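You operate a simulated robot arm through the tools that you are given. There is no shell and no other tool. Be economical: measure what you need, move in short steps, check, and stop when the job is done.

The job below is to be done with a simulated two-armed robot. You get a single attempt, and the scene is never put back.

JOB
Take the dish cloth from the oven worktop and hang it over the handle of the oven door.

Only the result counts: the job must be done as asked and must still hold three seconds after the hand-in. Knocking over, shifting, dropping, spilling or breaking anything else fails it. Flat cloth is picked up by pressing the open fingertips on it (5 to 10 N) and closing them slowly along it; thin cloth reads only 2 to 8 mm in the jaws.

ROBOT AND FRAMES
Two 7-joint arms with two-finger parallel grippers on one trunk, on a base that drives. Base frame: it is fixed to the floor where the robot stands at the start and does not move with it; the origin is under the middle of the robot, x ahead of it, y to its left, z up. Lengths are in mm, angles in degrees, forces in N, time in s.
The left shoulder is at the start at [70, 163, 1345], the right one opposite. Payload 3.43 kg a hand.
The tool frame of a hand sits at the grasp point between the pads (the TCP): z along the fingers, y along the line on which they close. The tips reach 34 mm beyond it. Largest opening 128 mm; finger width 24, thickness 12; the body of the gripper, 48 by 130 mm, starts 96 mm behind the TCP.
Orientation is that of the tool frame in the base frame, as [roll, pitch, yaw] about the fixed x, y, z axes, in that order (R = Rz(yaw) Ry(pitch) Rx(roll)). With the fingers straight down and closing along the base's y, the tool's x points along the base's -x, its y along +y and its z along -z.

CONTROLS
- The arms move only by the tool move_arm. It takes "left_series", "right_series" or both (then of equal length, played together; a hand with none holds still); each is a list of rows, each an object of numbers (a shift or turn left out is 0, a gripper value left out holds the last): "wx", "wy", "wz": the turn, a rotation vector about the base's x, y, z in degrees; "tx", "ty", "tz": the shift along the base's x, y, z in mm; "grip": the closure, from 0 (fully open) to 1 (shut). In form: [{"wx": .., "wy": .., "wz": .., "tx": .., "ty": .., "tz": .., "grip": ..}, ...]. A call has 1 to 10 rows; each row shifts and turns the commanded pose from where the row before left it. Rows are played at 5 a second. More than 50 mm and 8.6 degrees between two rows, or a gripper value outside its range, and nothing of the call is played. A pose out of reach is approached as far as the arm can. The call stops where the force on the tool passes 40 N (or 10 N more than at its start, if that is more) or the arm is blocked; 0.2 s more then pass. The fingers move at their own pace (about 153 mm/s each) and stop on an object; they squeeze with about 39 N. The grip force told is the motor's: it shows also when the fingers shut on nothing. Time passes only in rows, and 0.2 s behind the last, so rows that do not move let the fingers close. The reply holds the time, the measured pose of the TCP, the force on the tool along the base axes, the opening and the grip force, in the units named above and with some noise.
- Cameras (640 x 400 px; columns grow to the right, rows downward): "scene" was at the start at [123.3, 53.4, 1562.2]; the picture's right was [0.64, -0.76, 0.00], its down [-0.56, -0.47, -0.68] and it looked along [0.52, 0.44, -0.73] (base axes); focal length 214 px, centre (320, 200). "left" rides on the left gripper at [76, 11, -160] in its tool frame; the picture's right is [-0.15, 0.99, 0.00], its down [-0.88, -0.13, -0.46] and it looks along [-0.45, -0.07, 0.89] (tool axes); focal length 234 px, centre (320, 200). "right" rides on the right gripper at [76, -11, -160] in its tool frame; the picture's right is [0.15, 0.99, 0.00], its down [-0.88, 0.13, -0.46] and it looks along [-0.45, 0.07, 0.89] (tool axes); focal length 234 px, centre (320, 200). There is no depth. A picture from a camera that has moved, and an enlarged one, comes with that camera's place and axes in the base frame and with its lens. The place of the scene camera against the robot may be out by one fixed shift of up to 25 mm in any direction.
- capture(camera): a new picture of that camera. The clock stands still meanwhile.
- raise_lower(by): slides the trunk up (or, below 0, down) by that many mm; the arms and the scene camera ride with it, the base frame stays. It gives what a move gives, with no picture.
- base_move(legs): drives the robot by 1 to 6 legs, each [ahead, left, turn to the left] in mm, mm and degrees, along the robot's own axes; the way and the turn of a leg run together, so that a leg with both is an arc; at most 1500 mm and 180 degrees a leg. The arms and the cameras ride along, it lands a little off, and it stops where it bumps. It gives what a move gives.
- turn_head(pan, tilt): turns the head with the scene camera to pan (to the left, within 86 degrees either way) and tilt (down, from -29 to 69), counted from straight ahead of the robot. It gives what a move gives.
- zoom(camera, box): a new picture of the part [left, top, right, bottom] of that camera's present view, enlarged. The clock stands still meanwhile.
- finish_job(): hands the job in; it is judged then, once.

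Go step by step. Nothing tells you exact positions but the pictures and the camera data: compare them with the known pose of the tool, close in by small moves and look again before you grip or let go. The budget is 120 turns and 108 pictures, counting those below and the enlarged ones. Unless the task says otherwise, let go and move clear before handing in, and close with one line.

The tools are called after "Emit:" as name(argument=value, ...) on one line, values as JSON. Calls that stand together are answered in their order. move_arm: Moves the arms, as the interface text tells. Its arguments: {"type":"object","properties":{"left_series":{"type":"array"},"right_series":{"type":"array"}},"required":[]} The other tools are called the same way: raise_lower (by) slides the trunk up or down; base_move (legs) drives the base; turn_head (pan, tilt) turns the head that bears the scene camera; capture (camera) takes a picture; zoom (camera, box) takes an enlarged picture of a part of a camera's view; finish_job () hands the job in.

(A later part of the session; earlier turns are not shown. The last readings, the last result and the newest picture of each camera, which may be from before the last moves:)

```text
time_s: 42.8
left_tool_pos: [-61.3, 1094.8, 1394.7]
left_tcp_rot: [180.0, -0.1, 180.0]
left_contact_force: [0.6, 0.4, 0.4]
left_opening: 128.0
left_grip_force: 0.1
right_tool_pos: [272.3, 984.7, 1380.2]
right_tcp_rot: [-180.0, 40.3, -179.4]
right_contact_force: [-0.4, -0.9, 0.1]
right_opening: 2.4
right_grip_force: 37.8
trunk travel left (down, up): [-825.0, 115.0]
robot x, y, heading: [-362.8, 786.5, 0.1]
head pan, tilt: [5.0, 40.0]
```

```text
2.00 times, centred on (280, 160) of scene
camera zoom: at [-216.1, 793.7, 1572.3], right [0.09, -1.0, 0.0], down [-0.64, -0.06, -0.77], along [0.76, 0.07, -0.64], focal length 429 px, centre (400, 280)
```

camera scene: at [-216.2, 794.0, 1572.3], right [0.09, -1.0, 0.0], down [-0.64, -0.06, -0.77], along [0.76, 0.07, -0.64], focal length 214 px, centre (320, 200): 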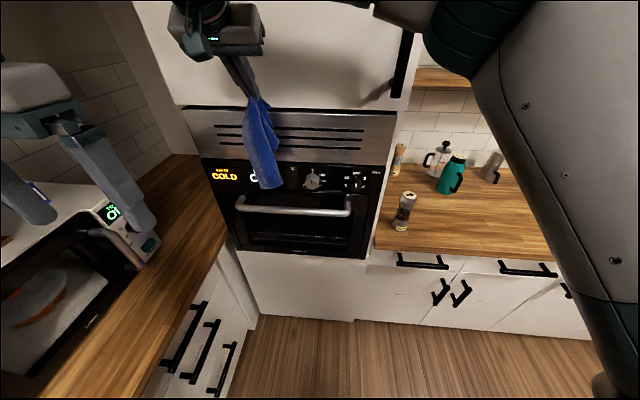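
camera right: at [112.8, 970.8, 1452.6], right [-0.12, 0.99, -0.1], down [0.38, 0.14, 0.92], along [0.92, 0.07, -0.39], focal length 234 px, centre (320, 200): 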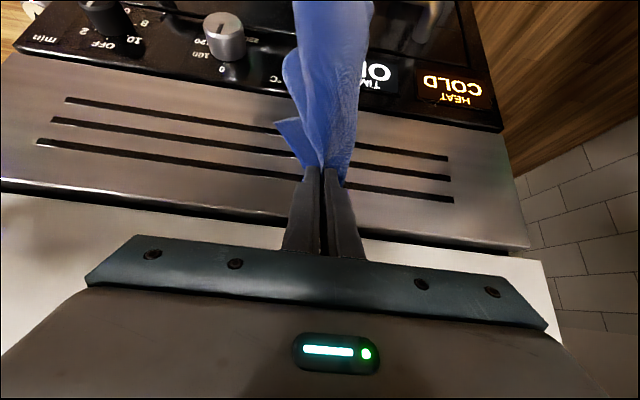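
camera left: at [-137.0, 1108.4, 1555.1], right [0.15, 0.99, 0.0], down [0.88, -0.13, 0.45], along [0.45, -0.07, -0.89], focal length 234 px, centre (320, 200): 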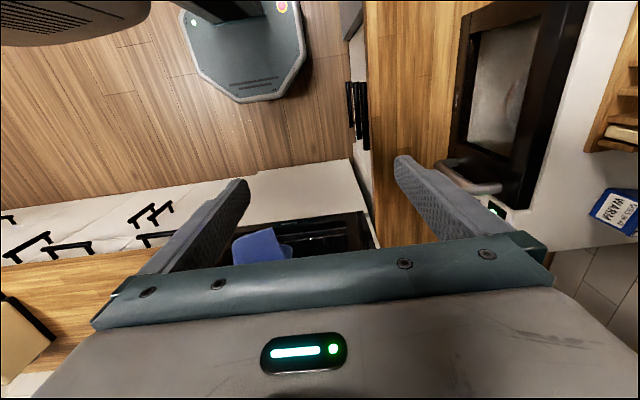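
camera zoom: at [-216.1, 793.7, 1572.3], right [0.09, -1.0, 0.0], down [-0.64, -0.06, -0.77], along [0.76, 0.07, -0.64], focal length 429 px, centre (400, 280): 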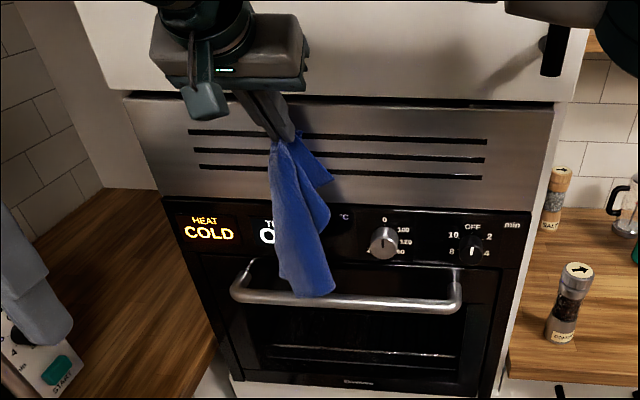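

The cloth end is at bar level; I'll zoom closely to see whether it's in front of or behind the bar.

Emit:
zoom(camera="scene", box=[230, 170, 310, 220])

```text
8.00 times, centred on (270, 195) of scene
camera zoom: at [-216.1, 793.7, 1572.3], right [0.09, -1.0, 0.0], down [-0.64, -0.06, -0.77], along [0.76, 0.07, -0.64], focal length 1716 px, centre (720, 240)
```

zoom: 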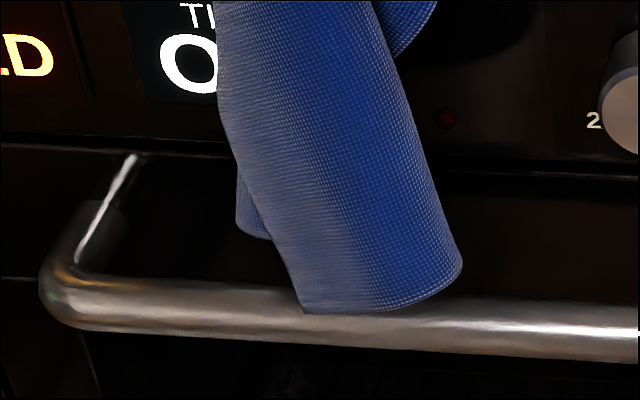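

The hand-camera geometry shows the cloth hangs wide along x and thin along y, so its front overhangs the bar. I'll lift, back off and roll the gripper 90° about its own axis, so the cloth's thin side faces the gap.

Emit:
move_arm(right_series=[{"tz": 30}, {"tz": 30, "tx": -10}, {"tz": 20, "tx": -30}, {"tx": -40}, {"wx": 5.1, "wz": -6.1}, {"wx": 5.1, "wz": -6.1}, {"wx": 5.1, "wz": -6.1}, {"wx": 5.1, "wz": -6.1}, {"wx": 5.1, "wz": -6.1}, {"wx": 5.1, "wz": -6.1}])

Emit:
capture(camera="scene")

```text
time_s: 45.0
left_tool_pos: [-60.6, 1096.0, 1394.8]
left_tcp_rot: [-180.0, 0.1, -180.0]
left_contact_force: [0.8, 0.6, -1.2]
left_opening: 127.7
left_grip_force: 0.1
right_tool_pos: [193.3, 985.0, 1461.2]
right_tcp_rot: [148.2, 26.0, 125.0]
right_contact_force: [-0.4, 0.2, 0.2]
right_opening: 2.7
right_grip_force: 37.3
trunk travel left (down, up): [-825.0, 115.0]
robot x, y, heading: [-363.1, 784.8, -0.2]
head pan, tilt: [5.0, 40.0]
```

```text
68 pictures are left
camera scene: at [-216.1, 793.8, 1572.3], right [0.09, -1.0, 0.0], down [-0.64, -0.06, -0.77], along [0.76, 0.07, -0.64], focal length 214 px, centre (320, 200)
```

scene: 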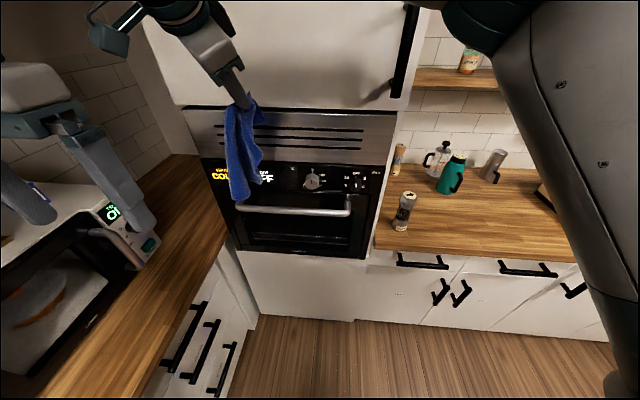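

The roll works. I'll finish the remaining 40° and pull the left hand slightly further back at the same time.

Emit:
move_arm(right_series=[{"wx": 5.1, "wz": -6.1}, {"wx": 5.1, "wz": -6.1}, {"wx": 5.1, "wz": -6.1}, {"wx": 5.1, "wz": -6.1}, {"wx": 5.1, "wz": -6.1}, {}], left_series=[{"tx": -15}, {"tx": -15}, {"tx": -15}, {"tx": -15}, {}, {}])

Emit:
capture(camera="scene")

Emit:
capture(camera="right")

```text
time_s: 46.4
left_tool_pos: [-119.7, 1097.1, 1394.6]
left_tcp_rot: [-180.0, -0.2, 179.9]
left_contact_force: [-0.1, -0.4, 0.8]
left_opening: 128.0
left_grip_force: 0.2
right_tool_pos: [193.8, 983.7, 1459.6]
right_tcp_rot: [139.8, 2.2, 92.0]
right_contact_force: [0.4, 0.9, -0.2]
right_opening: 2.4
right_grip_force: 37.0
trunk travel left (down, up): [-825.0, 115.0]
robot x, y, heading: [-364.3, 786.0, -0.0]
head pan, tilt: [5.0, 40.0]
```

```text
67 pictures are left
camera scene: at [-215.2, 794.0, 1572.2], right [0.09, -1.0, 0.0], down [-0.64, -0.06, -0.77], along [0.76, 0.07, -0.64], focal length 214 px, centre (320, 200)
```

scene: 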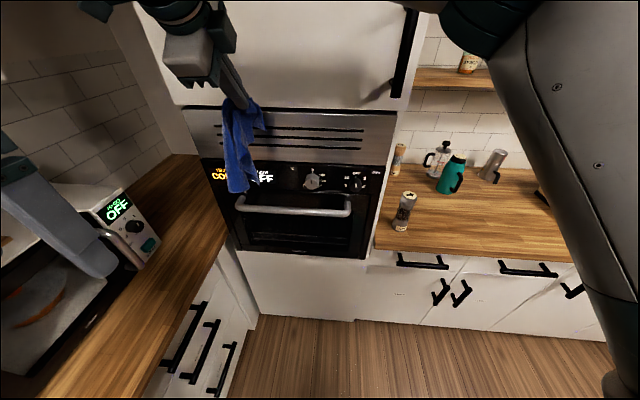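

```text
66 pictures are left
camera right: at [81.2, 1059.4, 1572.1], right [0.75, 0.2, 0.63], down [-0.16, -0.87, 0.47], along [0.64, -0.45, -0.62], focal length 234 px, centre (320, 200)
```

right: 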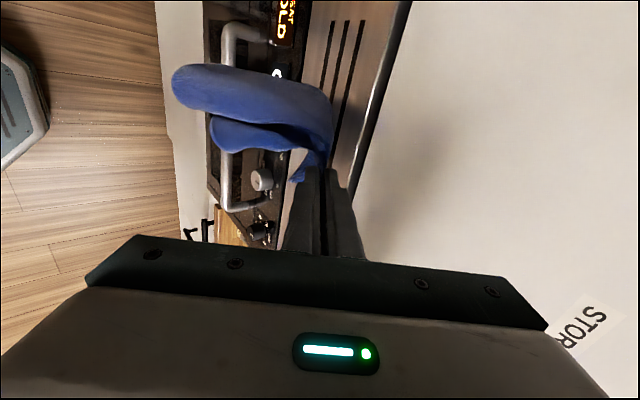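

The cloth now hangs thinner along x. I'll move to the door face again and lower it behind the bar.

Emit:
move_arm(right_series=[{"tx": 25, "ty": -4}, {"tx": 25, "ty": -4}, {"tx": 20, "ty": -4}, {"tx": 8}, {"tz": -20}, {"tz": -20}, {"tz": -20}, {}, {}])

Emit:
zoom(camera="scene", box=[190, 80, 350, 230])

Emit:
capture(camera="right")

```text
time_s: 48.4
left_tool_pos: [-120.5, 1096.9, 1394.2]
left_tcp_rot: [179.9, 0.0, -180.0]
left_contact_force: [-0.4, -0.3, 0.9]
left_opening: 127.8
left_grip_force: 0.1
right_tool_pos: [270.9, 971.8, 1401.7]
right_tcp_rot: [139.9, 2.2, 92.0]
right_contact_force: [0.0, 0.0, 0.4]
right_opening: 2.7
right_grip_force: 37.7
trunk travel left (down, up): [-825.0, 115.0]
robot x, y, heading: [-361.6, 787.2, -0.2]
head pan, tilt: [5.0, 40.0]
```

```text
2.67 times, centred on (270, 155) of scene
camera zoom: at [-216.0, 793.9, 1572.3], right [0.09, -1.0, 0.0], down [-0.64, -0.06, -0.77], along [0.76, 0.07, -0.64], focal length 572 px, centre (453, 320)
```

zoom: 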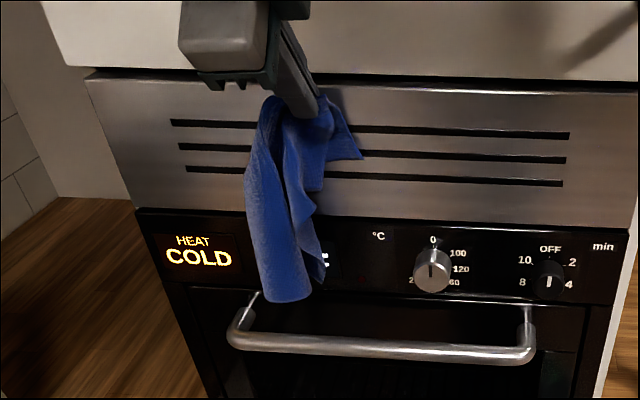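

```text
64 pictures are left
camera right: at [157.4, 1047.7, 1513.1], right [0.75, 0.2, 0.63], down [-0.16, -0.87, 0.47], along [0.64, -0.45, -0.62], focal length 234 px, centre (320, 200)
```

right: 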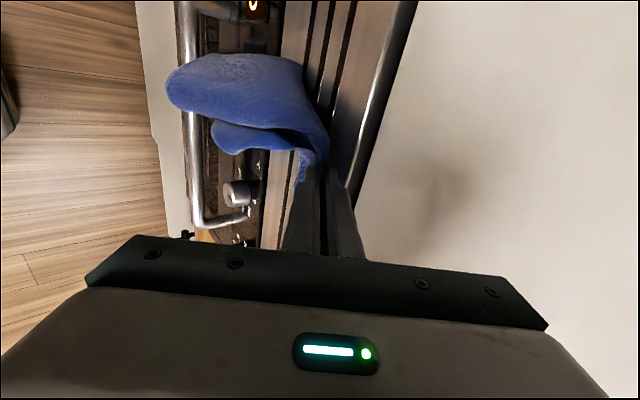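

The cloth still bulges toward me past the bar, so lowering it in free is unreliable. Instead I'll use the over-bar drape, which trailed nicely, with the held end about 80–90 mm above the bar against the panel, then release and tuck. First I'll retreat and roll back.

Emit:
move_arm(right_series=[{"tz": 30, "tx": -15}, {"tz": 20, "tx": -35}, {"tx": -40, "wx": -5.1, "wz": 6.1}, {"tx": -30, "wx": -5.1, "wz": 6.1}, {"wx": -5.1, "wz": 6.1}, {"wx": -5.1, "wz": 6.1}, {"wx": -5.1, "wz": 6.1}, {"wx": -5.1, "wz": 6.1}, {"wx": -5.1, "wz": 6.1}, {"wx": -5.1, "wz": 6.1}])

Emit:
move_arm(right_series=[{"wx": -5.1, "wz": 6.1}, {"wx": -5.1, "wz": 6.1}, {"wx": -5.1, "wz": 6.1}, {"wy": 7, "ty": 8, "tz": -30}, {"wy": 7, "tz": -35}, {"tz": -40}, {"tz": -45}, {"tz": -40}, {"tz": -30}, {}])

Emit:
capture(camera="scene")

Emit:
capture(camera="right")

```text
time_s: 50.6
left_tool_pos: [-121.1, 1097.5, 1393.7]
left_tcp_rot: [-180.0, 0.0, 180.0]
left_contact_force: [0.8, -0.3, -0.1]
left_opening: 128.1
left_grip_force: 0.1
right_tool_pos: [150.9, 971.4, 1451.0]
right_tcp_rot: [161.5, 36.5, 150.5]
right_contact_force: [-0.1, -1.0, -0.1]
right_opening: 2.6
right_grip_force: 37.3
trunk travel left (down, up): [-825.0, 115.0]
robot x, y, heading: [-364.9, 784.1, -0.4]
head pan, tilt: [5.0, 40.0]
```

```text
time_s: 52.8
left_tool_pos: [-121.2, 1097.2, 1393.6]
left_tcp_rot: [179.9, 0.0, -179.9]
left_contact_force: [-0.3, 0.1, -0.3]
left_opening: 128.1
left_grip_force: 0.0
right_tool_pos: [150.9, 982.6, 1231.2]
right_tcp_rot: [-180.0, 26.3, -179.5]
right_contact_force: [0.0, 0.1, 0.9]
right_opening: 2.6
right_grip_force: 36.7
trunk travel left (down, up): [-825.0, 115.0]
robot x, y, heading: [-363.1, 783.8, -0.3]
head pan, tilt: [5.0, 40.0]
```

```text
63 pictures are left
camera scene: at [-216.2, 794.1, 1572.3], right [0.09, -1.0, 0.0], down [-0.64, -0.06, -0.77], along [0.76, 0.07, -0.64], focal length 214 px, centre (320, 200)
```

scene: 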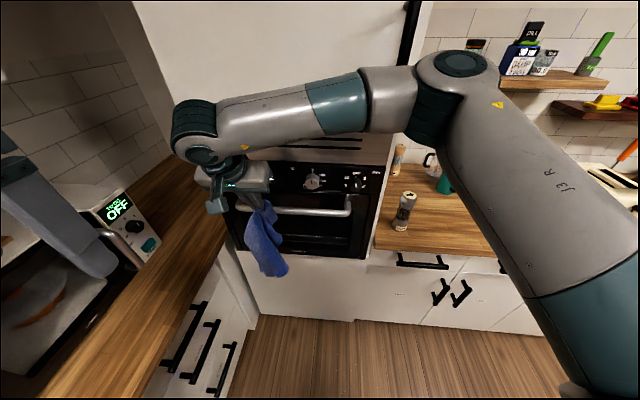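

```text
62 pictures are left
camera right: at [13.6, 969.5, 1340.1], right [-0.14, 0.99, -0.07], down [0.59, 0.14, 0.8], along [0.8, 0.07, -0.6], focal length 234 px, centre (320, 200)
```

right: 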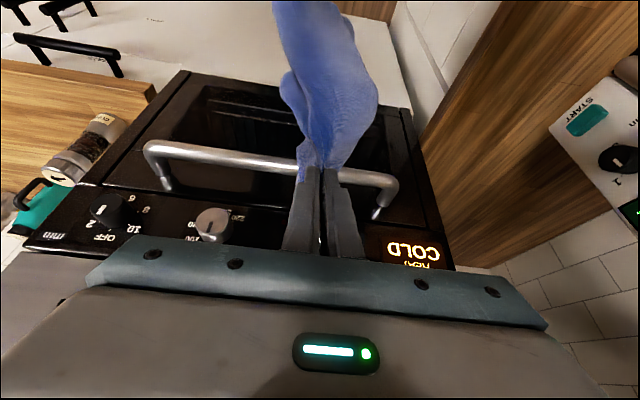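

Everything is lined up. I'll advance over the bar until the fingertips are just short of the panel.

Emit:
move_arm(right_series=[{"tx": 25}, {"tx": 25}, {"tx": 25}, {"tx": 20}, {"tx": 15}, {"tx": 10}, {"tx": 6}, {}])

Emit:
capture(camera="right")

Emit:
zoom(camera="scene", box=[190, 100, 350, 270])

```text
time_s: 54.6
left_tool_pos: [-120.2, 1097.7, 1394.6]
left_tcp_rot: [-180.0, -0.1, -180.0]
left_contact_force: [0.1, -0.8, 0.2]
left_opening: 128.0
left_grip_force: 0.0
right_tool_pos: [277.5, 980.2, 1229.6]
right_tcp_rot: [180.0, 26.3, -179.5]
right_contact_force: [-0.2, 0.6, -0.8]
right_opening: 2.7
right_grip_force: 37.1
trunk travel left (down, up): [-825.0, 115.0]
robot x, y, heading: [-362.8, 784.6, -0.0]
head pan, tilt: [5.0, 40.0]
```

```text
61 pictures are left
camera right: at [140.1, 967.3, 1338.6], right [-0.14, 0.99, -0.06], down [0.59, 0.14, 0.8], along [0.8, 0.07, -0.6], focal length 234 px, centre (320, 200)
```

right: 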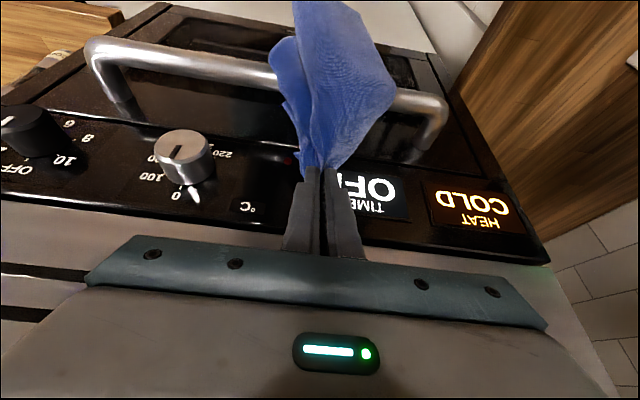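

```text
2.35 times, centred on (270, 185) of scene
camera zoom: at [-215.9, 793.9, 1572.2], right [0.09, -1.0, 0.0], down [-0.64, -0.06, -0.77], along [0.76, 0.07, -0.64], focal length 505 px, centre (438, 235)
```

zoom: 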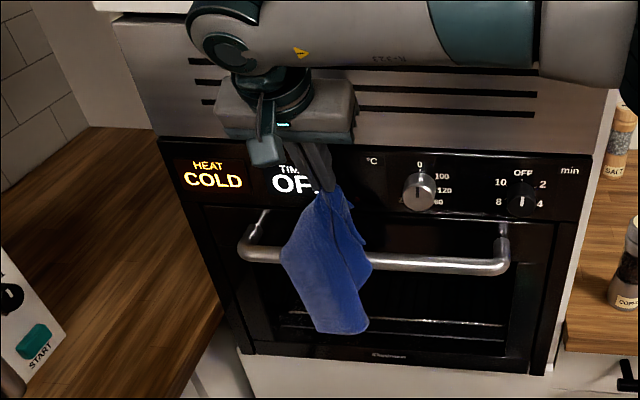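

No contact yet and the cloth drapes over the bar in front. I'll raise 20 mm to balance the two sides, move 5 mm closer to the panel, and then check.

Emit:
move_arm(right_series=[{"tz": 10}, {"tz": 10, "tx": 3}, {"tx": 3}, {}])

Emit:
zoom(camera="scene", box=[190, 100, 350, 270])

```text
time_s: 55.6
left_tool_pos: [-122.0, 1097.2, 1394.7]
left_tcp_rot: [179.9, -0.1, -179.9]
left_contact_force: [0.0, -0.3, 0.8]
left_opening: 127.8
left_grip_force: 0.1
right_tool_pos: [282.8, 980.9, 1250.4]
right_tcp_rot: [180.0, 26.2, -179.4]
right_contact_force: [-7.2, -0.7, -0.2]
right_opening: 2.7
right_grip_force: 37.4
trunk travel left (down, up): [-825.0, 115.0]
robot x, y, heading: [-363.1, 785.4, -0.0]
head pan, tilt: [5.0, 40.0]
```

```text
2.35 times, centred on (270, 185) of scene
camera zoom: at [-217.6, 793.8, 1572.4], right [0.09, -1.0, 0.0], down [-0.64, -0.06, -0.77], along [0.76, 0.07, -0.64], focal length 505 px, centre (438, 235)
```

zoom: 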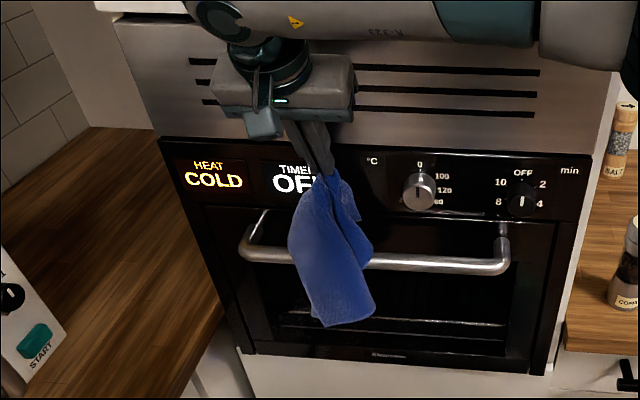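

The held end touches the panel lightly and about 115 mm hangs in front. To be safe I'll steady the front part with the left hand before releasing, so I'll bring it low, pointing at the oven.

Emit:
move_arm(left_series=[{"wy": -8, "tz": -40}, {"wy": -8, "tz": -40}, {"wy": -8, "tz": -40}, {"wy": -8, "tz": -40}, {"wy": -8, "tz": -40}, {"wy": -8, "tz": -40}, {"wy": -8, "tz": -40}, {"wy": -8, "tz": -40}, {"tz": -20}, {}])

Emit:
move_arm(left_series=[{"ty": -30, "tx": 20}, {"ty": -30, "tx": 20}, {"ty": -30, "tx": 20}, {"ty": -20, "tx": 20}, {"tx": 30}, {"tx": 30}, {}])

Emit:
capture(camera="left")

Emit:
capture(camera="scene")

```text
time_s: 57.8
left_tool_pos: [44.4, 1301.5, 1304.9]
left_tcp_rot: [-180.0, 64.0, 179.9]
left_contact_force: [0.1, 0.7, -0.5]
left_opening: 127.8
left_grip_force: 0.1
left hand out of reach, approached as far as the arm can: row 1, 2, 3, 4, 5, 6, 7, 8, 9
right_tool_pos: [282.7, 979.0, 1251.7]
right_tcp_rot: [179.9, 26.4, -179.5]
right_contact_force: [-8.8, 0.1, 0.9]
right_opening: 2.6
right_grip_force: 37.5
trunk travel left (down, up): [-825.0, 115.0]
robot x, y, heading: [-359.3, 785.0, -0.1]
head pan, tilt: [5.0, 40.0]
```

```text
time_s: 59.4
left_tool_pos: [206.4, 1223.2, 1314.7]
left_tcp_rot: [-180.0, 64.1, -180.0]
left_contact_force: [-0.1, -0.6, -0.1]
left_opening: 127.9
left_grip_force: 0.1
left hand out of reach, approached as far as the arm can: row 1, 2, 3
right_tool_pos: [282.1, 979.5, 1252.9]
right_tcp_rot: [-180.0, 26.4, -179.5]
right_contact_force: [-10.1, -1.6, 0.5]
right_opening: 2.4
right_grip_force: 37.6
trunk travel left (down, up): [-825.0, 115.0]
robot x, y, heading: [-362.9, 781.7, -0.3]
head pan, tilt: [5.0, 40.0]
```

```text
58 pictures are left
camera left: at [28.7, 1236.2, 1318.0], right [0.06, 0.99, 0.13], down [-0.02, -0.13, 0.99], along [1.0, -0.07, 0.02], focal length 234 px, centre (320, 200)
```

left: 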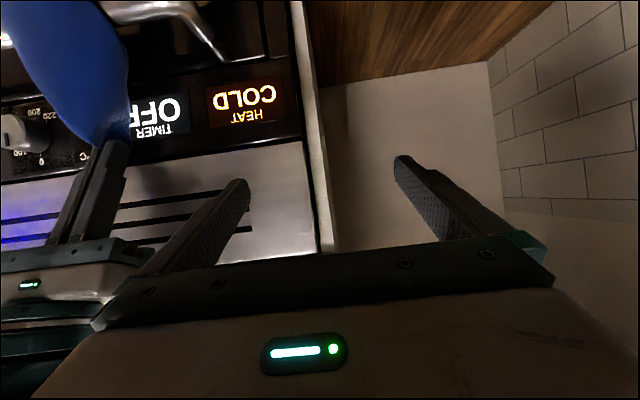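

```text
57 pictures are left
camera scene: at [-218.2, 794.2, 1572.4], right [0.09, -1.0, 0.0], down [-0.64, -0.06, -0.77], along [0.76, 0.07, -0.64], focal length 214 px, centre (320, 200)
```

scene: 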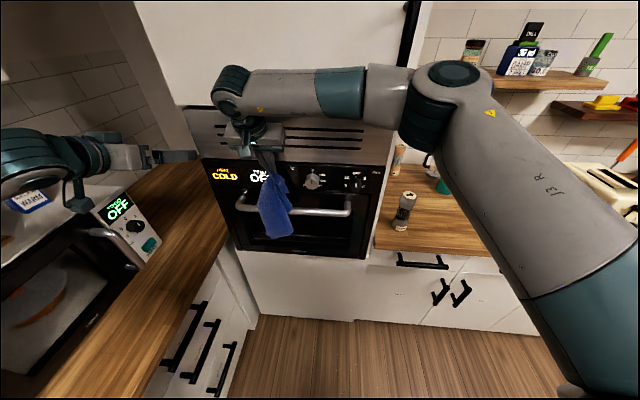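

The left arm was driven out of its workspace and drifted sideways, but hit nothing. I'll bring it to y≈1090 and x≈100, then step it down carefully.

Emit:
move_arm(left_series=[{"tx": -25, "ty": -20}, {"tx": -25, "ty": -25}, {"tx": -25, "ty": -25}, {"tx": -10, "ty": -25}, {"ty": -20}, {}])

Emit:
capture(camera="scene")

```text
time_s: 60.8
left_tool_pos: [187.3, 1147.4, 1341.7]
left_tcp_rot: [-180.0, 64.0, -180.0]
left_contact_force: [0.3, 0.0, -0.3]
left_opening: 128.4
left_grip_force: 0.0
left hand out of reach, approached as far as the arm can: row 2, 3, 4, 5
right_tool_pos: [282.6, 980.6, 1252.0]
right_tcp_rot: [179.9, 26.3, -179.5]
right_contact_force: [-10.5, -0.5, 0.4]
right_opening: 2.7
right_grip_force: 37.3
trunk travel left (down, up): [-825.0, 115.0]
robot x, y, heading: [-362.9, 785.2, -0.0]
head pan, tilt: [5.0, 40.0]
```

```text
56 pictures are left
camera scene: at [-218.1, 794.3, 1572.4], right [0.09, -1.0, 0.0], down [-0.64, -0.06, -0.77], along [0.76, 0.07, -0.64], focal length 214 px, centre (320, 200)
```

scene: 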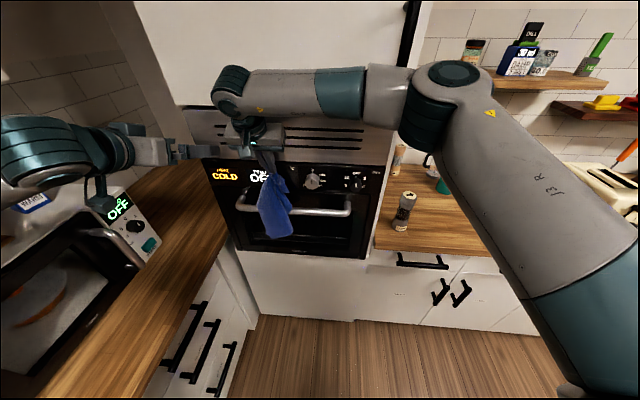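

The left arm can't take that forward-pointing pose comfortably, so I'll return it to its safe pointing-down pose and do the release with the right hand alone.

Emit:
move_arm(left_series=[{"wy": 8, "tx": -10, "tz": 8}, {"wy": 8, "tx": -20, "tz": 8}, {"wy": 8, "tx": -25, "tz": 8}, {"wy": 8, "tx": -30, "tz": 8}, {"wy": 8, "tx": -35, "tz": 8}, {"wy": 8, "tx": -35, "tz": 8}, {"wy": 8, "tx": -40}, {"wy": 8, "tx": -40}, {"tx": -40}, {}])

Emit:
capture(camera="scene")

```text
time_s: 63.0
left_tool_pos: [-89.4, 1150.3, 1388.7]
left_tcp_rot: [180.0, 0.0, 179.9]
left_contact_force: [-0.5, 0.0, 0.2]
left_opening: 128.2
left_grip_force: 0.1
right_tool_pos: [282.6, 980.6, 1252.4]
right_tcp_rot: [179.9, 26.3, -179.4]
right_contact_force: [-9.8, 1.5, 0.7]
right_opening: 2.6
right_grip_force: 36.8
trunk travel left (down, up): [-825.0, 115.0]
robot x, y, heading: [-362.1, 784.1, -0.0]
head pan, tilt: [5.0, 40.0]
```

```text
55 pictures are left
camera scene: at [-217.2, 793.4, 1572.4], right [0.09, -1.0, 0.0], down [-0.64, -0.06, -0.77], along [0.76, 0.07, -0.64], focal length 214 px, centre (320, 200)
```

scene: 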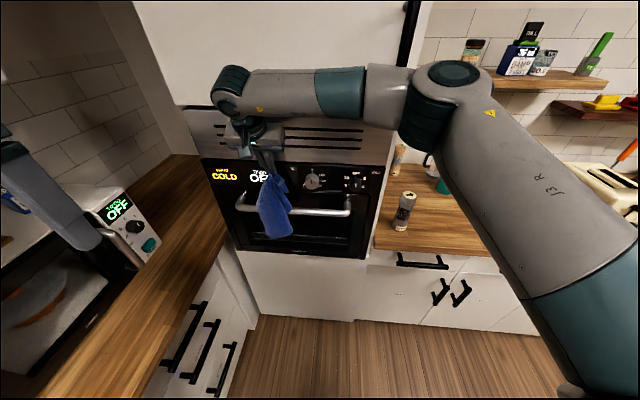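

The left hand is back safe. I'll test by lowering the held end 50 mm close to the door, to see whether the slack goes behind the bar or slides to the front.

Emit:
move_arm(right_series=[{"tx": -4}, {"tz": -15}, {"tz": -15}, {"tz": -15}, {}])

Emit:
zoom(camera="scene", box=[190, 100, 350, 270])

Emit:
zoom(camera="right", box=[220, 0, 480, 260])

```text
time_s: 64.2
left_tool_pos: [-87.8, 1151.4, 1388.5]
left_tcp_rot: [-179.9, 0.0, 180.0]
left_contact_force: [0.3, 0.5, 0.3]
left_opening: 127.9
left_grip_force: 0.0
right_tool_pos: [280.4, 979.7, 1205.3]
right_tcp_rot: [180.0, 26.3, -179.5]
right_contact_force: [0.8, -0.4, 0.6]
right_opening: 2.6
right_grip_force: 37.5
trunk travel left (down, up): [-825.0, 115.0]
robot x, y, heading: [-364.0, 786.9, 0.1]
head pan, tilt: [5.0, 40.0]
```

```text
2.35 times, centred on (270, 185) of scene
camera zoom: at [-216.2, 793.8, 1572.3], right [0.09, -1.0, 0.0], down [-0.64, -0.06, -0.77], along [0.76, 0.07, -0.64], focal length 505 px, centre (438, 235)
```

zoom: 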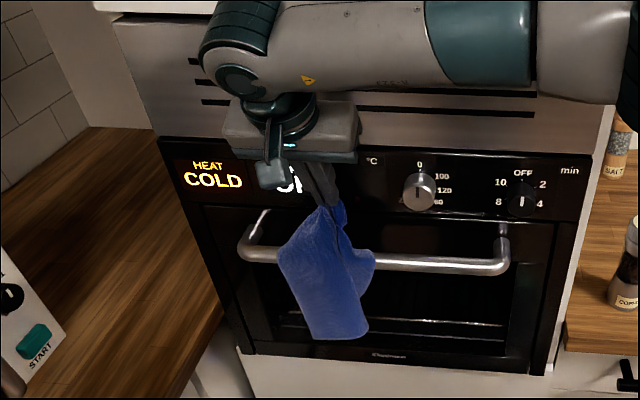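

```text
1.54 times, centred on (350, 130) of right
camera zoom: at [142.7, 966.8, 1314.7], right [-0.14, 0.99, -0.06], down [0.59, 0.14, 0.8], along [0.8, 0.07, -0.6], focal length 360 px, centre (274, 308)
```

zoom: 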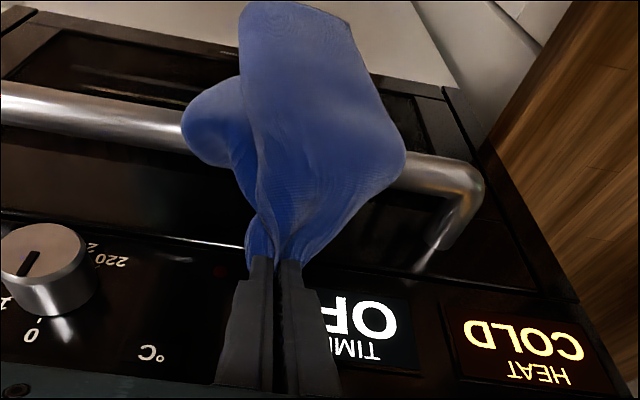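

The slack mostly slides forward when I lower the held end. So I'll put more length behind by raising the end to z≈1280 against the panel, and release it there so it collapses into the gap.

Emit:
move_arm(right_series=[{"tz": 15}, {"tz": 20}, {"tz": 20}, {"tz": 20}, {"tx": 2}, {}])

Emit:
zoom(camera="scene", box=[190, 100, 350, 270])

Emit:
zoom(camera="right", box=[220, 0, 480, 260])

```text
time_s: 65.6
left_tool_pos: [-86.9, 1151.6, 1388.8]
left_tcp_rot: [-180.0, -0.1, 180.0]
left_contact_force: [0.8, 0.1, -1.0]
left_opening: 128.2
left_grip_force: 0.1
right_tool_pos: [281.8, 979.0, 1281.5]
right_tcp_rot: [179.9, 26.2, -179.5]
right_contact_force: [-0.2, 0.3, 0.4]
right_opening: 2.4
right_grip_force: 37.1
trunk travel left (down, up): [-825.0, 115.0]
robot x, y, heading: [-363.8, 787.7, -0.1]
head pan, tilt: [5.0, 40.0]
```

```text
2.35 times, centred on (270, 185) of scene
camera zoom: at [-215.6, 793.9, 1572.2], right [0.09, -1.0, 0.0], down [-0.64, -0.06, -0.77], along [0.76, 0.07, -0.64], focal length 505 px, centre (438, 235)
```

zoom: 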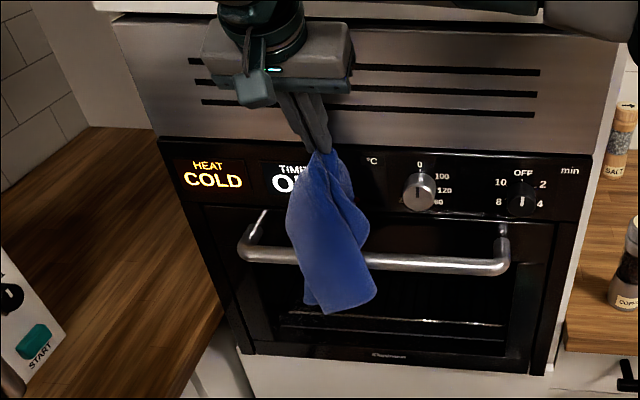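

```text
1.54 times, centred on (350, 130) of right
camera zoom: at [144.0, 966.2, 1391.4], right [-0.14, 0.99, -0.06], down [0.59, 0.14, 0.8], along [0.8, 0.07, -0.6], focal length 360 px, centre (274, 308)
```

zoom: 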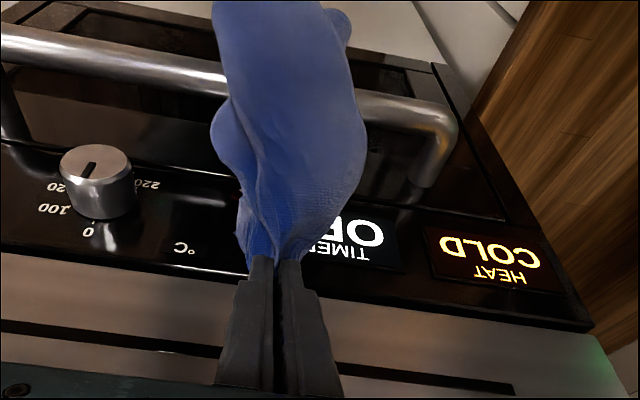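

About 90 mm hangs in front and about 150 mm is behind and above the bar. I'll release gently with the fingers staying in place.

Emit:
move_arm(right_series=[{"grip": 0.9}, {"grip": 0.75}, {"grip": 0.6}, {}, {}])

Emit:
zoom(camera="scene", box=[190, 100, 350, 270])

Emit:
capture(camera="right")

```text
time_s: 66.8
left_tool_pos: [-86.5, 1150.3, 1389.9]
left_tcp_rot: [179.9, 0.0, 180.0]
left_contact_force: [-0.8, 0.4, 0.2]
left_opening: 128.1
left_grip_force: 0.1
right_tool_pos: [281.9, 979.3, 1283.1]
right_tcp_rot: [180.0, 26.3, -179.6]
right_contact_force: [-0.4, -1.1, 1.0]
right_opening: 51.3
right_grip_force: 0.0
trunk travel left (down, up): [-825.0, 115.0]
robot x, y, heading: [-365.7, 786.1, 0.2]
head pan, tilt: [5.0, 40.0]
```

```text
2.35 times, centred on (270, 185) of scene
camera zoom: at [-215.7, 793.9, 1572.2], right [0.09, -1.0, 0.0], down [-0.64, -0.06, -0.77], along [0.76, 0.07, -0.64], focal length 505 px, centre (438, 235)
```

zoom: 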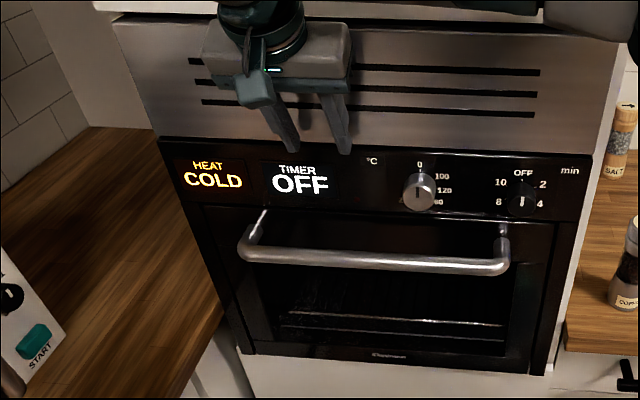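

```text
49 pictures are left
camera right: at [143.9, 966.2, 1391.3], right [-0.14, 0.99, -0.06], down [0.59, 0.14, 0.8], along [0.8, 0.07, -0.6], focal length 234 px, centre (320, 200)
```

right: 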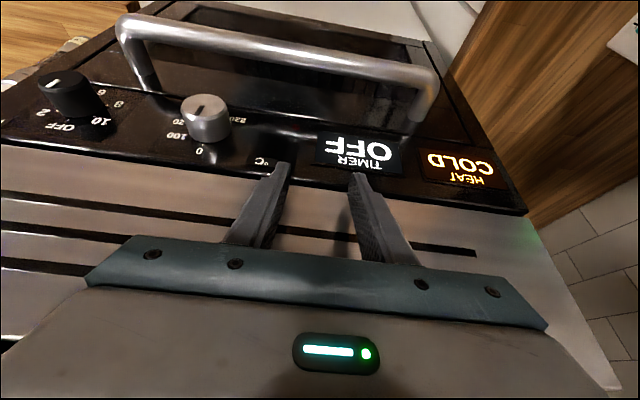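

The cloth slipped off the bar and fell. I'll look at the floor to find it.

Emit:
turn_head(pan=10, tilt=65)

Emit:
capture(camera="scene")

```text
time_s: 67.7
left_tool_pos: [-86.8, 1150.9, 1388.5]
left_tcp_rot: [-180.0, 0.0, -180.0]
left_contact_force: [-0.1, 0.7, 0.0]
left_opening: 127.9
left_grip_force: 0.1
right_tool_pos: [280.0, 979.2, 1282.1]
right_tcp_rot: [180.0, 26.4, -179.5]
right_contact_force: [-0.4, 0.8, 0.0]
right_opening: 51.3
right_grip_force: 0.1
trunk travel left (down, up): [-825.0, 115.0]
robot x, y, heading: [-364.2, 783.7, 0.0]
head pan, tilt: [10.0, 65.0]
```

```text
48 pictures are left
camera scene: at [-240.6, 797.1, 1540.0], right [0.17, -0.98, 0.0], down [-0.89, -0.16, -0.42], along [0.42, 0.07, -0.91], focal length 214 px, centre (320, 200)
```

scene: 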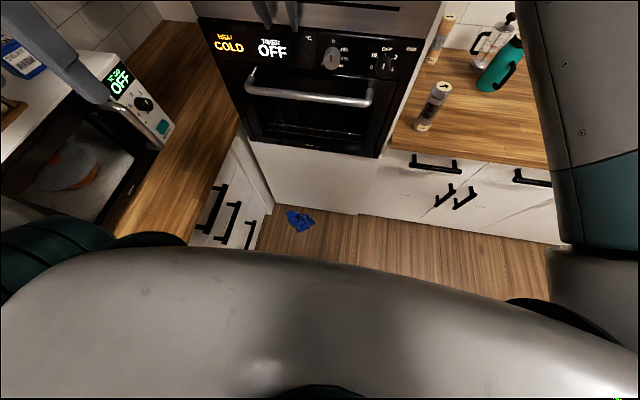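

The cloth lies on the floor in front of the oven, at about x 275, y 1040. I'll clear the right hand from the oven, shift the base right, lower the trunk and re-pick with the left hand, this time by a corner, since a corner hang is narrow enough for the gap.

Emit:
move_arm(right_series=[{"tx": -30, "tz": 10}, {"tx": -40, "tz": 20}, {"tx": -40, "tz": 20}, {"tx": -40, "wy": 8}, {"tx": -40, "wy": 8}, {"tx": -30, "wy": 8, "ty": -30}, {"ty": -40, "tx": -20, "wy": 2}, {"ty": -40, "tx": -20}, {"ty": -40, "tx": -20}, {"ty": -40}])

Emit:
base_move(legs=[[0, -145, 0]])

Emit:
turn_head(pan=25, tilt=60)

Emit:
capture(camera="scene")

```text
time_s: 69.9
left_tool_pos: [-86.2, 1147.3, 1388.7]
left_tcp_rot: [179.9, -0.1, -180.0]
left_contact_force: [0.9, 0.4, 0.3]
left_opening: 128.1
left_grip_force: 0.1
right_tool_pos: [3.5, 787.5, 1333.0]
right_tcp_rot: [179.7, 0.2, -179.6]
right_contact_force: [-1.1, -0.4, 0.4]
right_opening: 51.4
right_grip_force: 0.0
trunk travel left (down, up): [-825.0, 115.0]
robot x, y, heading: [-360.1, 789.0, 0.1]
head pan, tilt: [10.0, 65.0]
```

```text
time_s: 71.3
left_tool_pos: [-88.3, 1009.2, 1388.3]
left_tcp_rot: [-179.9, -0.1, 179.9]
left_contact_force: [-0.1, 0.3, -0.5]
left_opening: 128.1
left_grip_force: 0.1
right_tool_pos: [3.5, 650.3, 1332.1]
right_tcp_rot: [180.0, 0.3, -179.5]
right_contact_force: [-0.1, -0.2, 0.3]
right_opening: 51.1
right_grip_force: 0.0
trunk travel left (down, up): [-825.0, 115.0]
robot x, y, heading: [-363.0, 643.5, -0.0]
head pan, tilt: [10.0, 65.0]
```

```text
time_s: 72.0
left_tool_pos: [-87.9, 1006.7, 1388.0]
left_tcp_rot: [-180.0, 0.0, 180.0]
left_contact_force: [-0.3, -0.5, -0.2]
left_opening: 128.0
left_grip_force: 0.2
right_tool_pos: [1.8, 646.6, 1333.3]
right_tcp_rot: [179.6, 0.4, -179.5]
right_contact_force: [-0.2, 0.0, 0.3]
right_opening: 51.1
right_grip_force: 0.1
trunk travel left (down, up): [-825.0, 115.0]
robot x, y, heading: [-364.3, 642.1, -0.0]
head pan, tilt: [25.0, 60.0]
```

```text
47 pictures are left
camera scene: at [-240.3, 670.0, 1545.5], right [0.42, -0.91, 0.0], down [-0.79, -0.36, -0.5], along [0.45, 0.21, -0.87], focal length 214 px, centre (320, 200)
```

scene: 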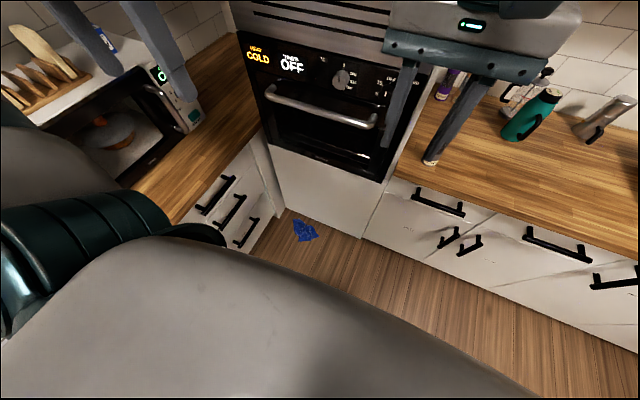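

I'll take another 60 mm of margin to the right, then lower the trunk in stages.

Emit:
base_move(legs=[[0, -60, 0]])

Emit:
raise_lower(by=-350)

Emit:
capture(camera="scene")

Emit:
capture(camera="left")

```text
time_s: 73.0
left_tool_pos: [-88.8, 959.5, 1386.8]
left_tcp_rot: [-179.5, -0.1, -179.8]
left_contact_force: [-0.4, 1.3, 0.5]
left_opening: 128.2
left_grip_force: 0.1
right_tool_pos: [2.4, 599.2, 1331.8]
right_tcp_rot: [-179.8, 0.4, -179.2]
right_contact_force: [0.4, 0.7, 0.1]
right_opening: 51.1
right_grip_force: 0.0
trunk travel left (down, up): [-825.0, 115.0]
robot x, y, heading: [-363.9, 579.7, 0.3]
head pan, tilt: [25.0, 60.0]
```

```text
time_s: 76.4
left_tool_pos: [-88.1, 949.4, 1037.8]
left_tcp_rot: [-179.9, 0.0, -179.7]
left_contact_force: [-0.5, -0.2, 0.1]
left_opening: 127.9
left_grip_force: 0.0
right_tool_pos: [3.2, 589.9, 982.5]
right_tcp_rot: [179.8, 0.3, -179.3]
right_contact_force: [0.1, -0.3, -0.4]
right_opening: 51.2
right_grip_force: 0.1
trunk travel left (down, up): [-475.0, 465.0]
robot x, y, heading: [-364.1, 584.1, 0.1]
head pan, tilt: [25.0, 60.0]
```

```text
46 pictures are left
camera scene: at [-240.5, 613.2, 1195.5], right [0.42, -0.91, 0.0], down [-0.78, -0.37, -0.5], along [0.45, 0.21, -0.87], focal length 214 px, centre (320, 200)
```

scene: 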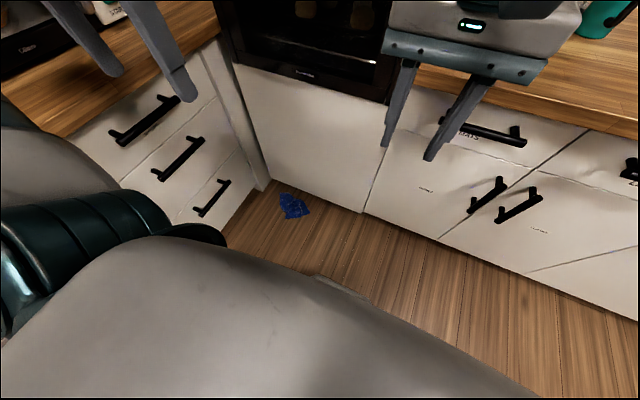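

```text
45 pictures are left
camera left: at [-165.7, 962.5, 1199.2], right [0.14, 0.99, 0.0], down [0.88, -0.13, 0.46], along [0.45, -0.07, -0.89], focal length 234 px, centre (320, 200)
```

left: 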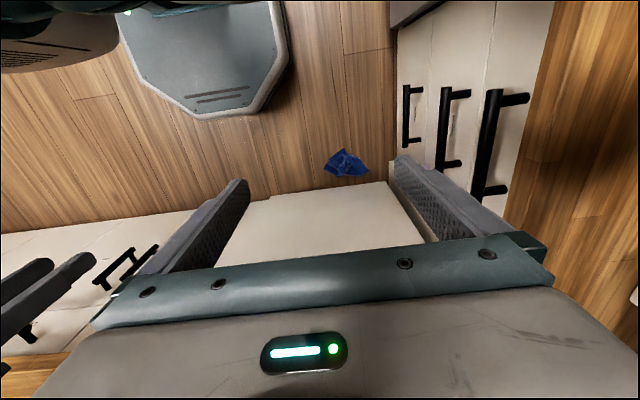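

The cloth is crumpled at about x 235, y 1038 on the floor. I'll lower fully and move the left hand above it.

Emit:
raise_lower(by=-470)

Emit:
move_arm(left_series=[{"tx": 35, "ty": 10, "tz": -20}, {"tx": 35, "ty": 10, "tz": -20}, {"tx": 35, "ty": 10, "tz": -20}, {"tx": 35, "ty": 10, "tz": -20}, {"tx": 35, "ty": 10, "tz": -20}, {"tx": 35, "ty": 10, "tz": -20}, {"tx": 35, "ty": 10, "tz": -20}, {"ty": 10, "tz": -30}, {"tz": -40}, {"tz": -40}])

Emit:
capture(camera="left")

```text
refused: -470 is not a number from -400 to 400
```

```text
time_s: 78.6
left_tool_pos: [172.1, 999.7, 792.4]
left_tcp_rot: [178.9, -0.2, 178.9]
left_contact_force: [0.5, 0.9, -0.9]
left_opening: 128.0
left_grip_force: 0.1
right_tool_pos: [11.0, 560.8, 978.5]
right_tcp_rot: [178.4, -0.1, 179.8]
right_contact_force: [0.8, 0.0, -1.0]
right_opening: 51.1
right_grip_force: 0.2
trunk travel left (down, up): [-475.0, 465.0]
robot x, y, heading: [-355.9, 575.2, -0.8]
head pan, tilt: [25.0, 60.0]
```

```text
44 pictures are left
camera left: at [95.8, 1010.6, 954.2], right [0.17, 0.99, 0.02], down [0.88, -0.16, 0.45], along [0.45, -0.06, -0.89], focal length 234 px, centre (320, 200)
```

left: 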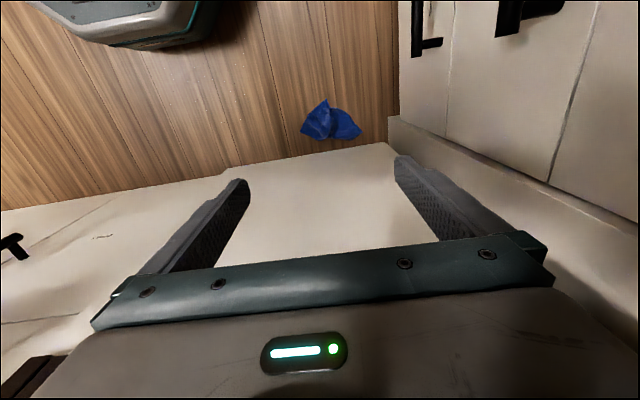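

The base seems to have shifted slightly, so perhaps the left elbow touched the side counter. I'll look left.

Emit:
turn_head(pan=60, tilt=45)

Emit:
capture(camera="scene")

```text
time_s: 79.6
left_tool_pos: [170.3, 996.0, 793.7]
left_tcp_rot: [179.0, -0.3, 178.4]
left_contact_force: [0.3, 0.2, 0.5]
left_opening: 127.8
left_grip_force: 0.1
right_tool_pos: [4.9, 561.2, 981.5]
right_tcp_rot: [178.5, 0.2, 179.5]
right_contact_force: [0.2, 0.2, -0.1]
right_opening: 51.2
right_grip_force: 0.1
trunk travel left (down, up): [-475.0, 465.0]
robot x, y, heading: [-360.4, 583.8, -0.9]
head pan, tilt: [60.0, 45.0]
```

```text
43 pictures are left
camera scene: at [-256.1, 626.7, 1215.3], right [0.86, -0.52, -0.01], down [-0.37, -0.59, -0.72], along [0.36, 0.62, -0.69], focal length 214 px, centre (320, 200)
```

scene: 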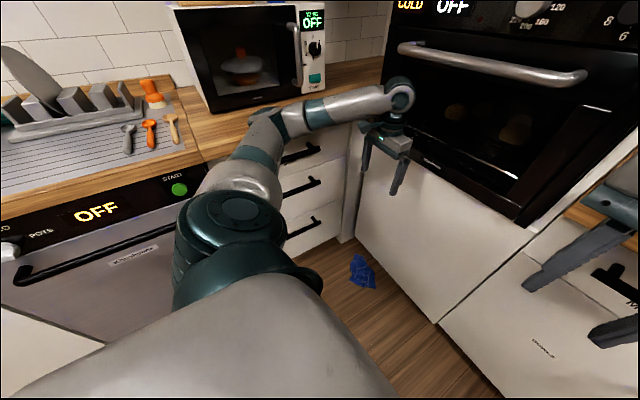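

The left elbow is against the side counter. I'll shift the base 110 mm right to free it before lowering further.

Emit:
base_move(legs=[[0, -110, 1]])

Emit:
move_arm(left_series=[{"tx": -40}, {"tx": -30}, {}])

Emit:
raise_lower(by=-400)

Emit:
capture(camera="scene")

Emit:
capture(camera="left")

```text
time_s: 80.8
left_tool_pos: [148.2, 935.8, 789.3]
left_tcp_rot: [179.8, -0.1, -178.6]
left_contact_force: [0.5, -0.3, 0.3]
left_opening: 127.9
left_grip_force: 0.0
right_tool_pos: [4.9, 489.8, 983.7]
right_tcp_rot: [179.7, 0.3, -178.1]
right_contact_force: [-0.6, 0.3, -0.5]
right_opening: 51.2
right_grip_force: 0.0
trunk travel left (down, up): [-475.0, 465.0]
robot x, y, heading: [-358.4, 475.2, 1.4]
head pan, tilt: [60.0, 45.0]
```

```text
time_s: 81.6
left_tool_pos: [79.8, 934.5, 789.4]
left_tcp_rot: [-179.9, -0.1, -178.6]
left_contact_force: [0.1, 0.9, -0.3]
left_opening: 127.8
left_grip_force: 0.1
right_tool_pos: [4.2, 491.6, 982.0]
right_tcp_rot: [179.8, 0.3, -178.1]
right_contact_force: [0.2, 0.2, 0.1]
right_opening: 51.1
right_grip_force: 0.0
trunk travel left (down, up): [-475.0, 465.0]
robot x, y, heading: [-365.1, 477.3, 1.5]
head pan, tilt: [60.0, 45.0]
```

```text
time_s: 85.4
left_tool_pos: [79.4, 935.1, 389.6]
left_tcp_rot: [-180.0, -0.1, -178.5]
left_contact_force: [0.0, 0.7, -0.7]
left_opening: 128.0
left_grip_force: 0.0
right_tool_pos: [3.3, 491.2, 582.3]
right_tcp_rot: [179.9, 0.3, -178.1]
right_contact_force: [0.5, 0.8, 0.3]
right_opening: 51.2
right_grip_force: 0.1
trunk travel left (down, up): [-75.0, 865.0]
robot x, y, heading: [-358.4, 477.0, 1.5]
head pan, tilt: [60.0, 45.0]
```

```text
42 pictures are left
camera scene: at [-260.4, 550.1, 815.0], right [0.88, -0.48, 0.0], down [-0.34, -0.62, -0.71], along [0.34, 0.62, -0.71], focal length 214 px, centre (320, 200)
```

scene: 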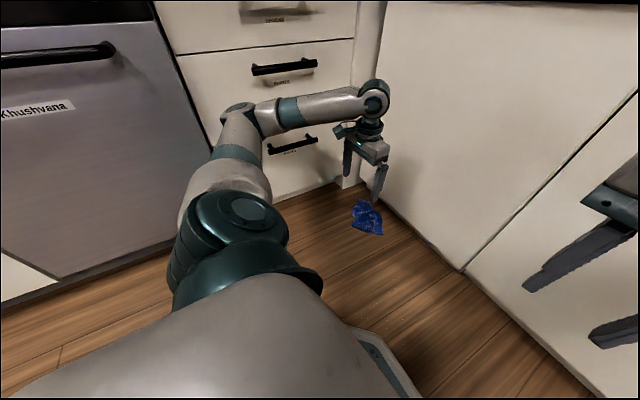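

```text
41 pictures are left
camera left: at [2.1, 945.5, 549.1], right [0.12, 0.99, 0.0], down [0.88, -0.11, 0.45], along [0.45, -0.06, -0.89], focal length 234 px, centre (320, 200)
```

left: 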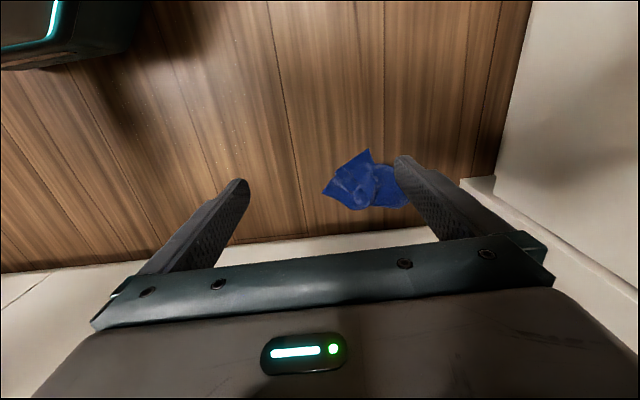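

All is clear now. I'll zoom on the cloth from both cameras to find a corner.

Emit:
zoom(camera="left", box=[310, 140, 420, 220])

Emit:
zoom(camera="scene", box=[335, 185, 400, 245])

```text
5.00 times, centred on (365, 180) of left
camera zoom: at [2.1, 945.5, 549.1], right [0.12, 0.99, 0.0], down [0.88, -0.11, 0.45], along [0.45, -0.06, -0.89], focal length 1171 px, centre (95, 300)
```

zoom: 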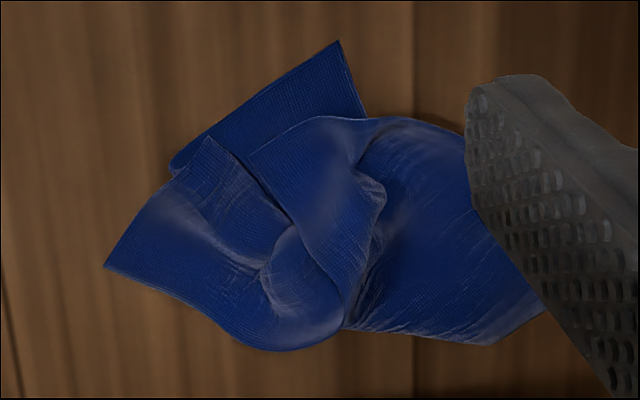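

```text
6.67 times, centred on (368, 215) of scene
camera zoom: at [-260.4, 550.1, 815.0], right [0.88, -0.48, 0.0], down [-0.34, -0.62, -0.71], along [0.34, 0.62, -0.71], focal length 1430 px, centre (3, 100)
```

zoom: 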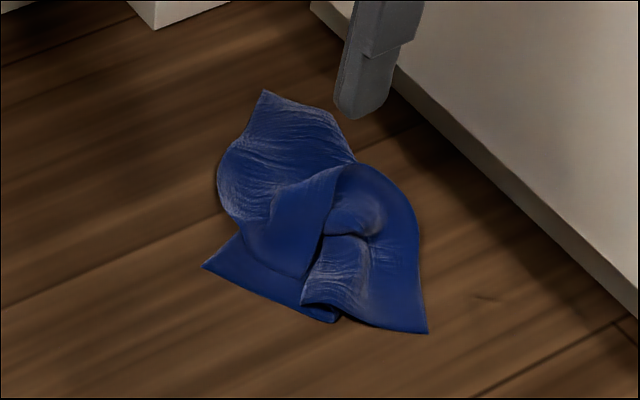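

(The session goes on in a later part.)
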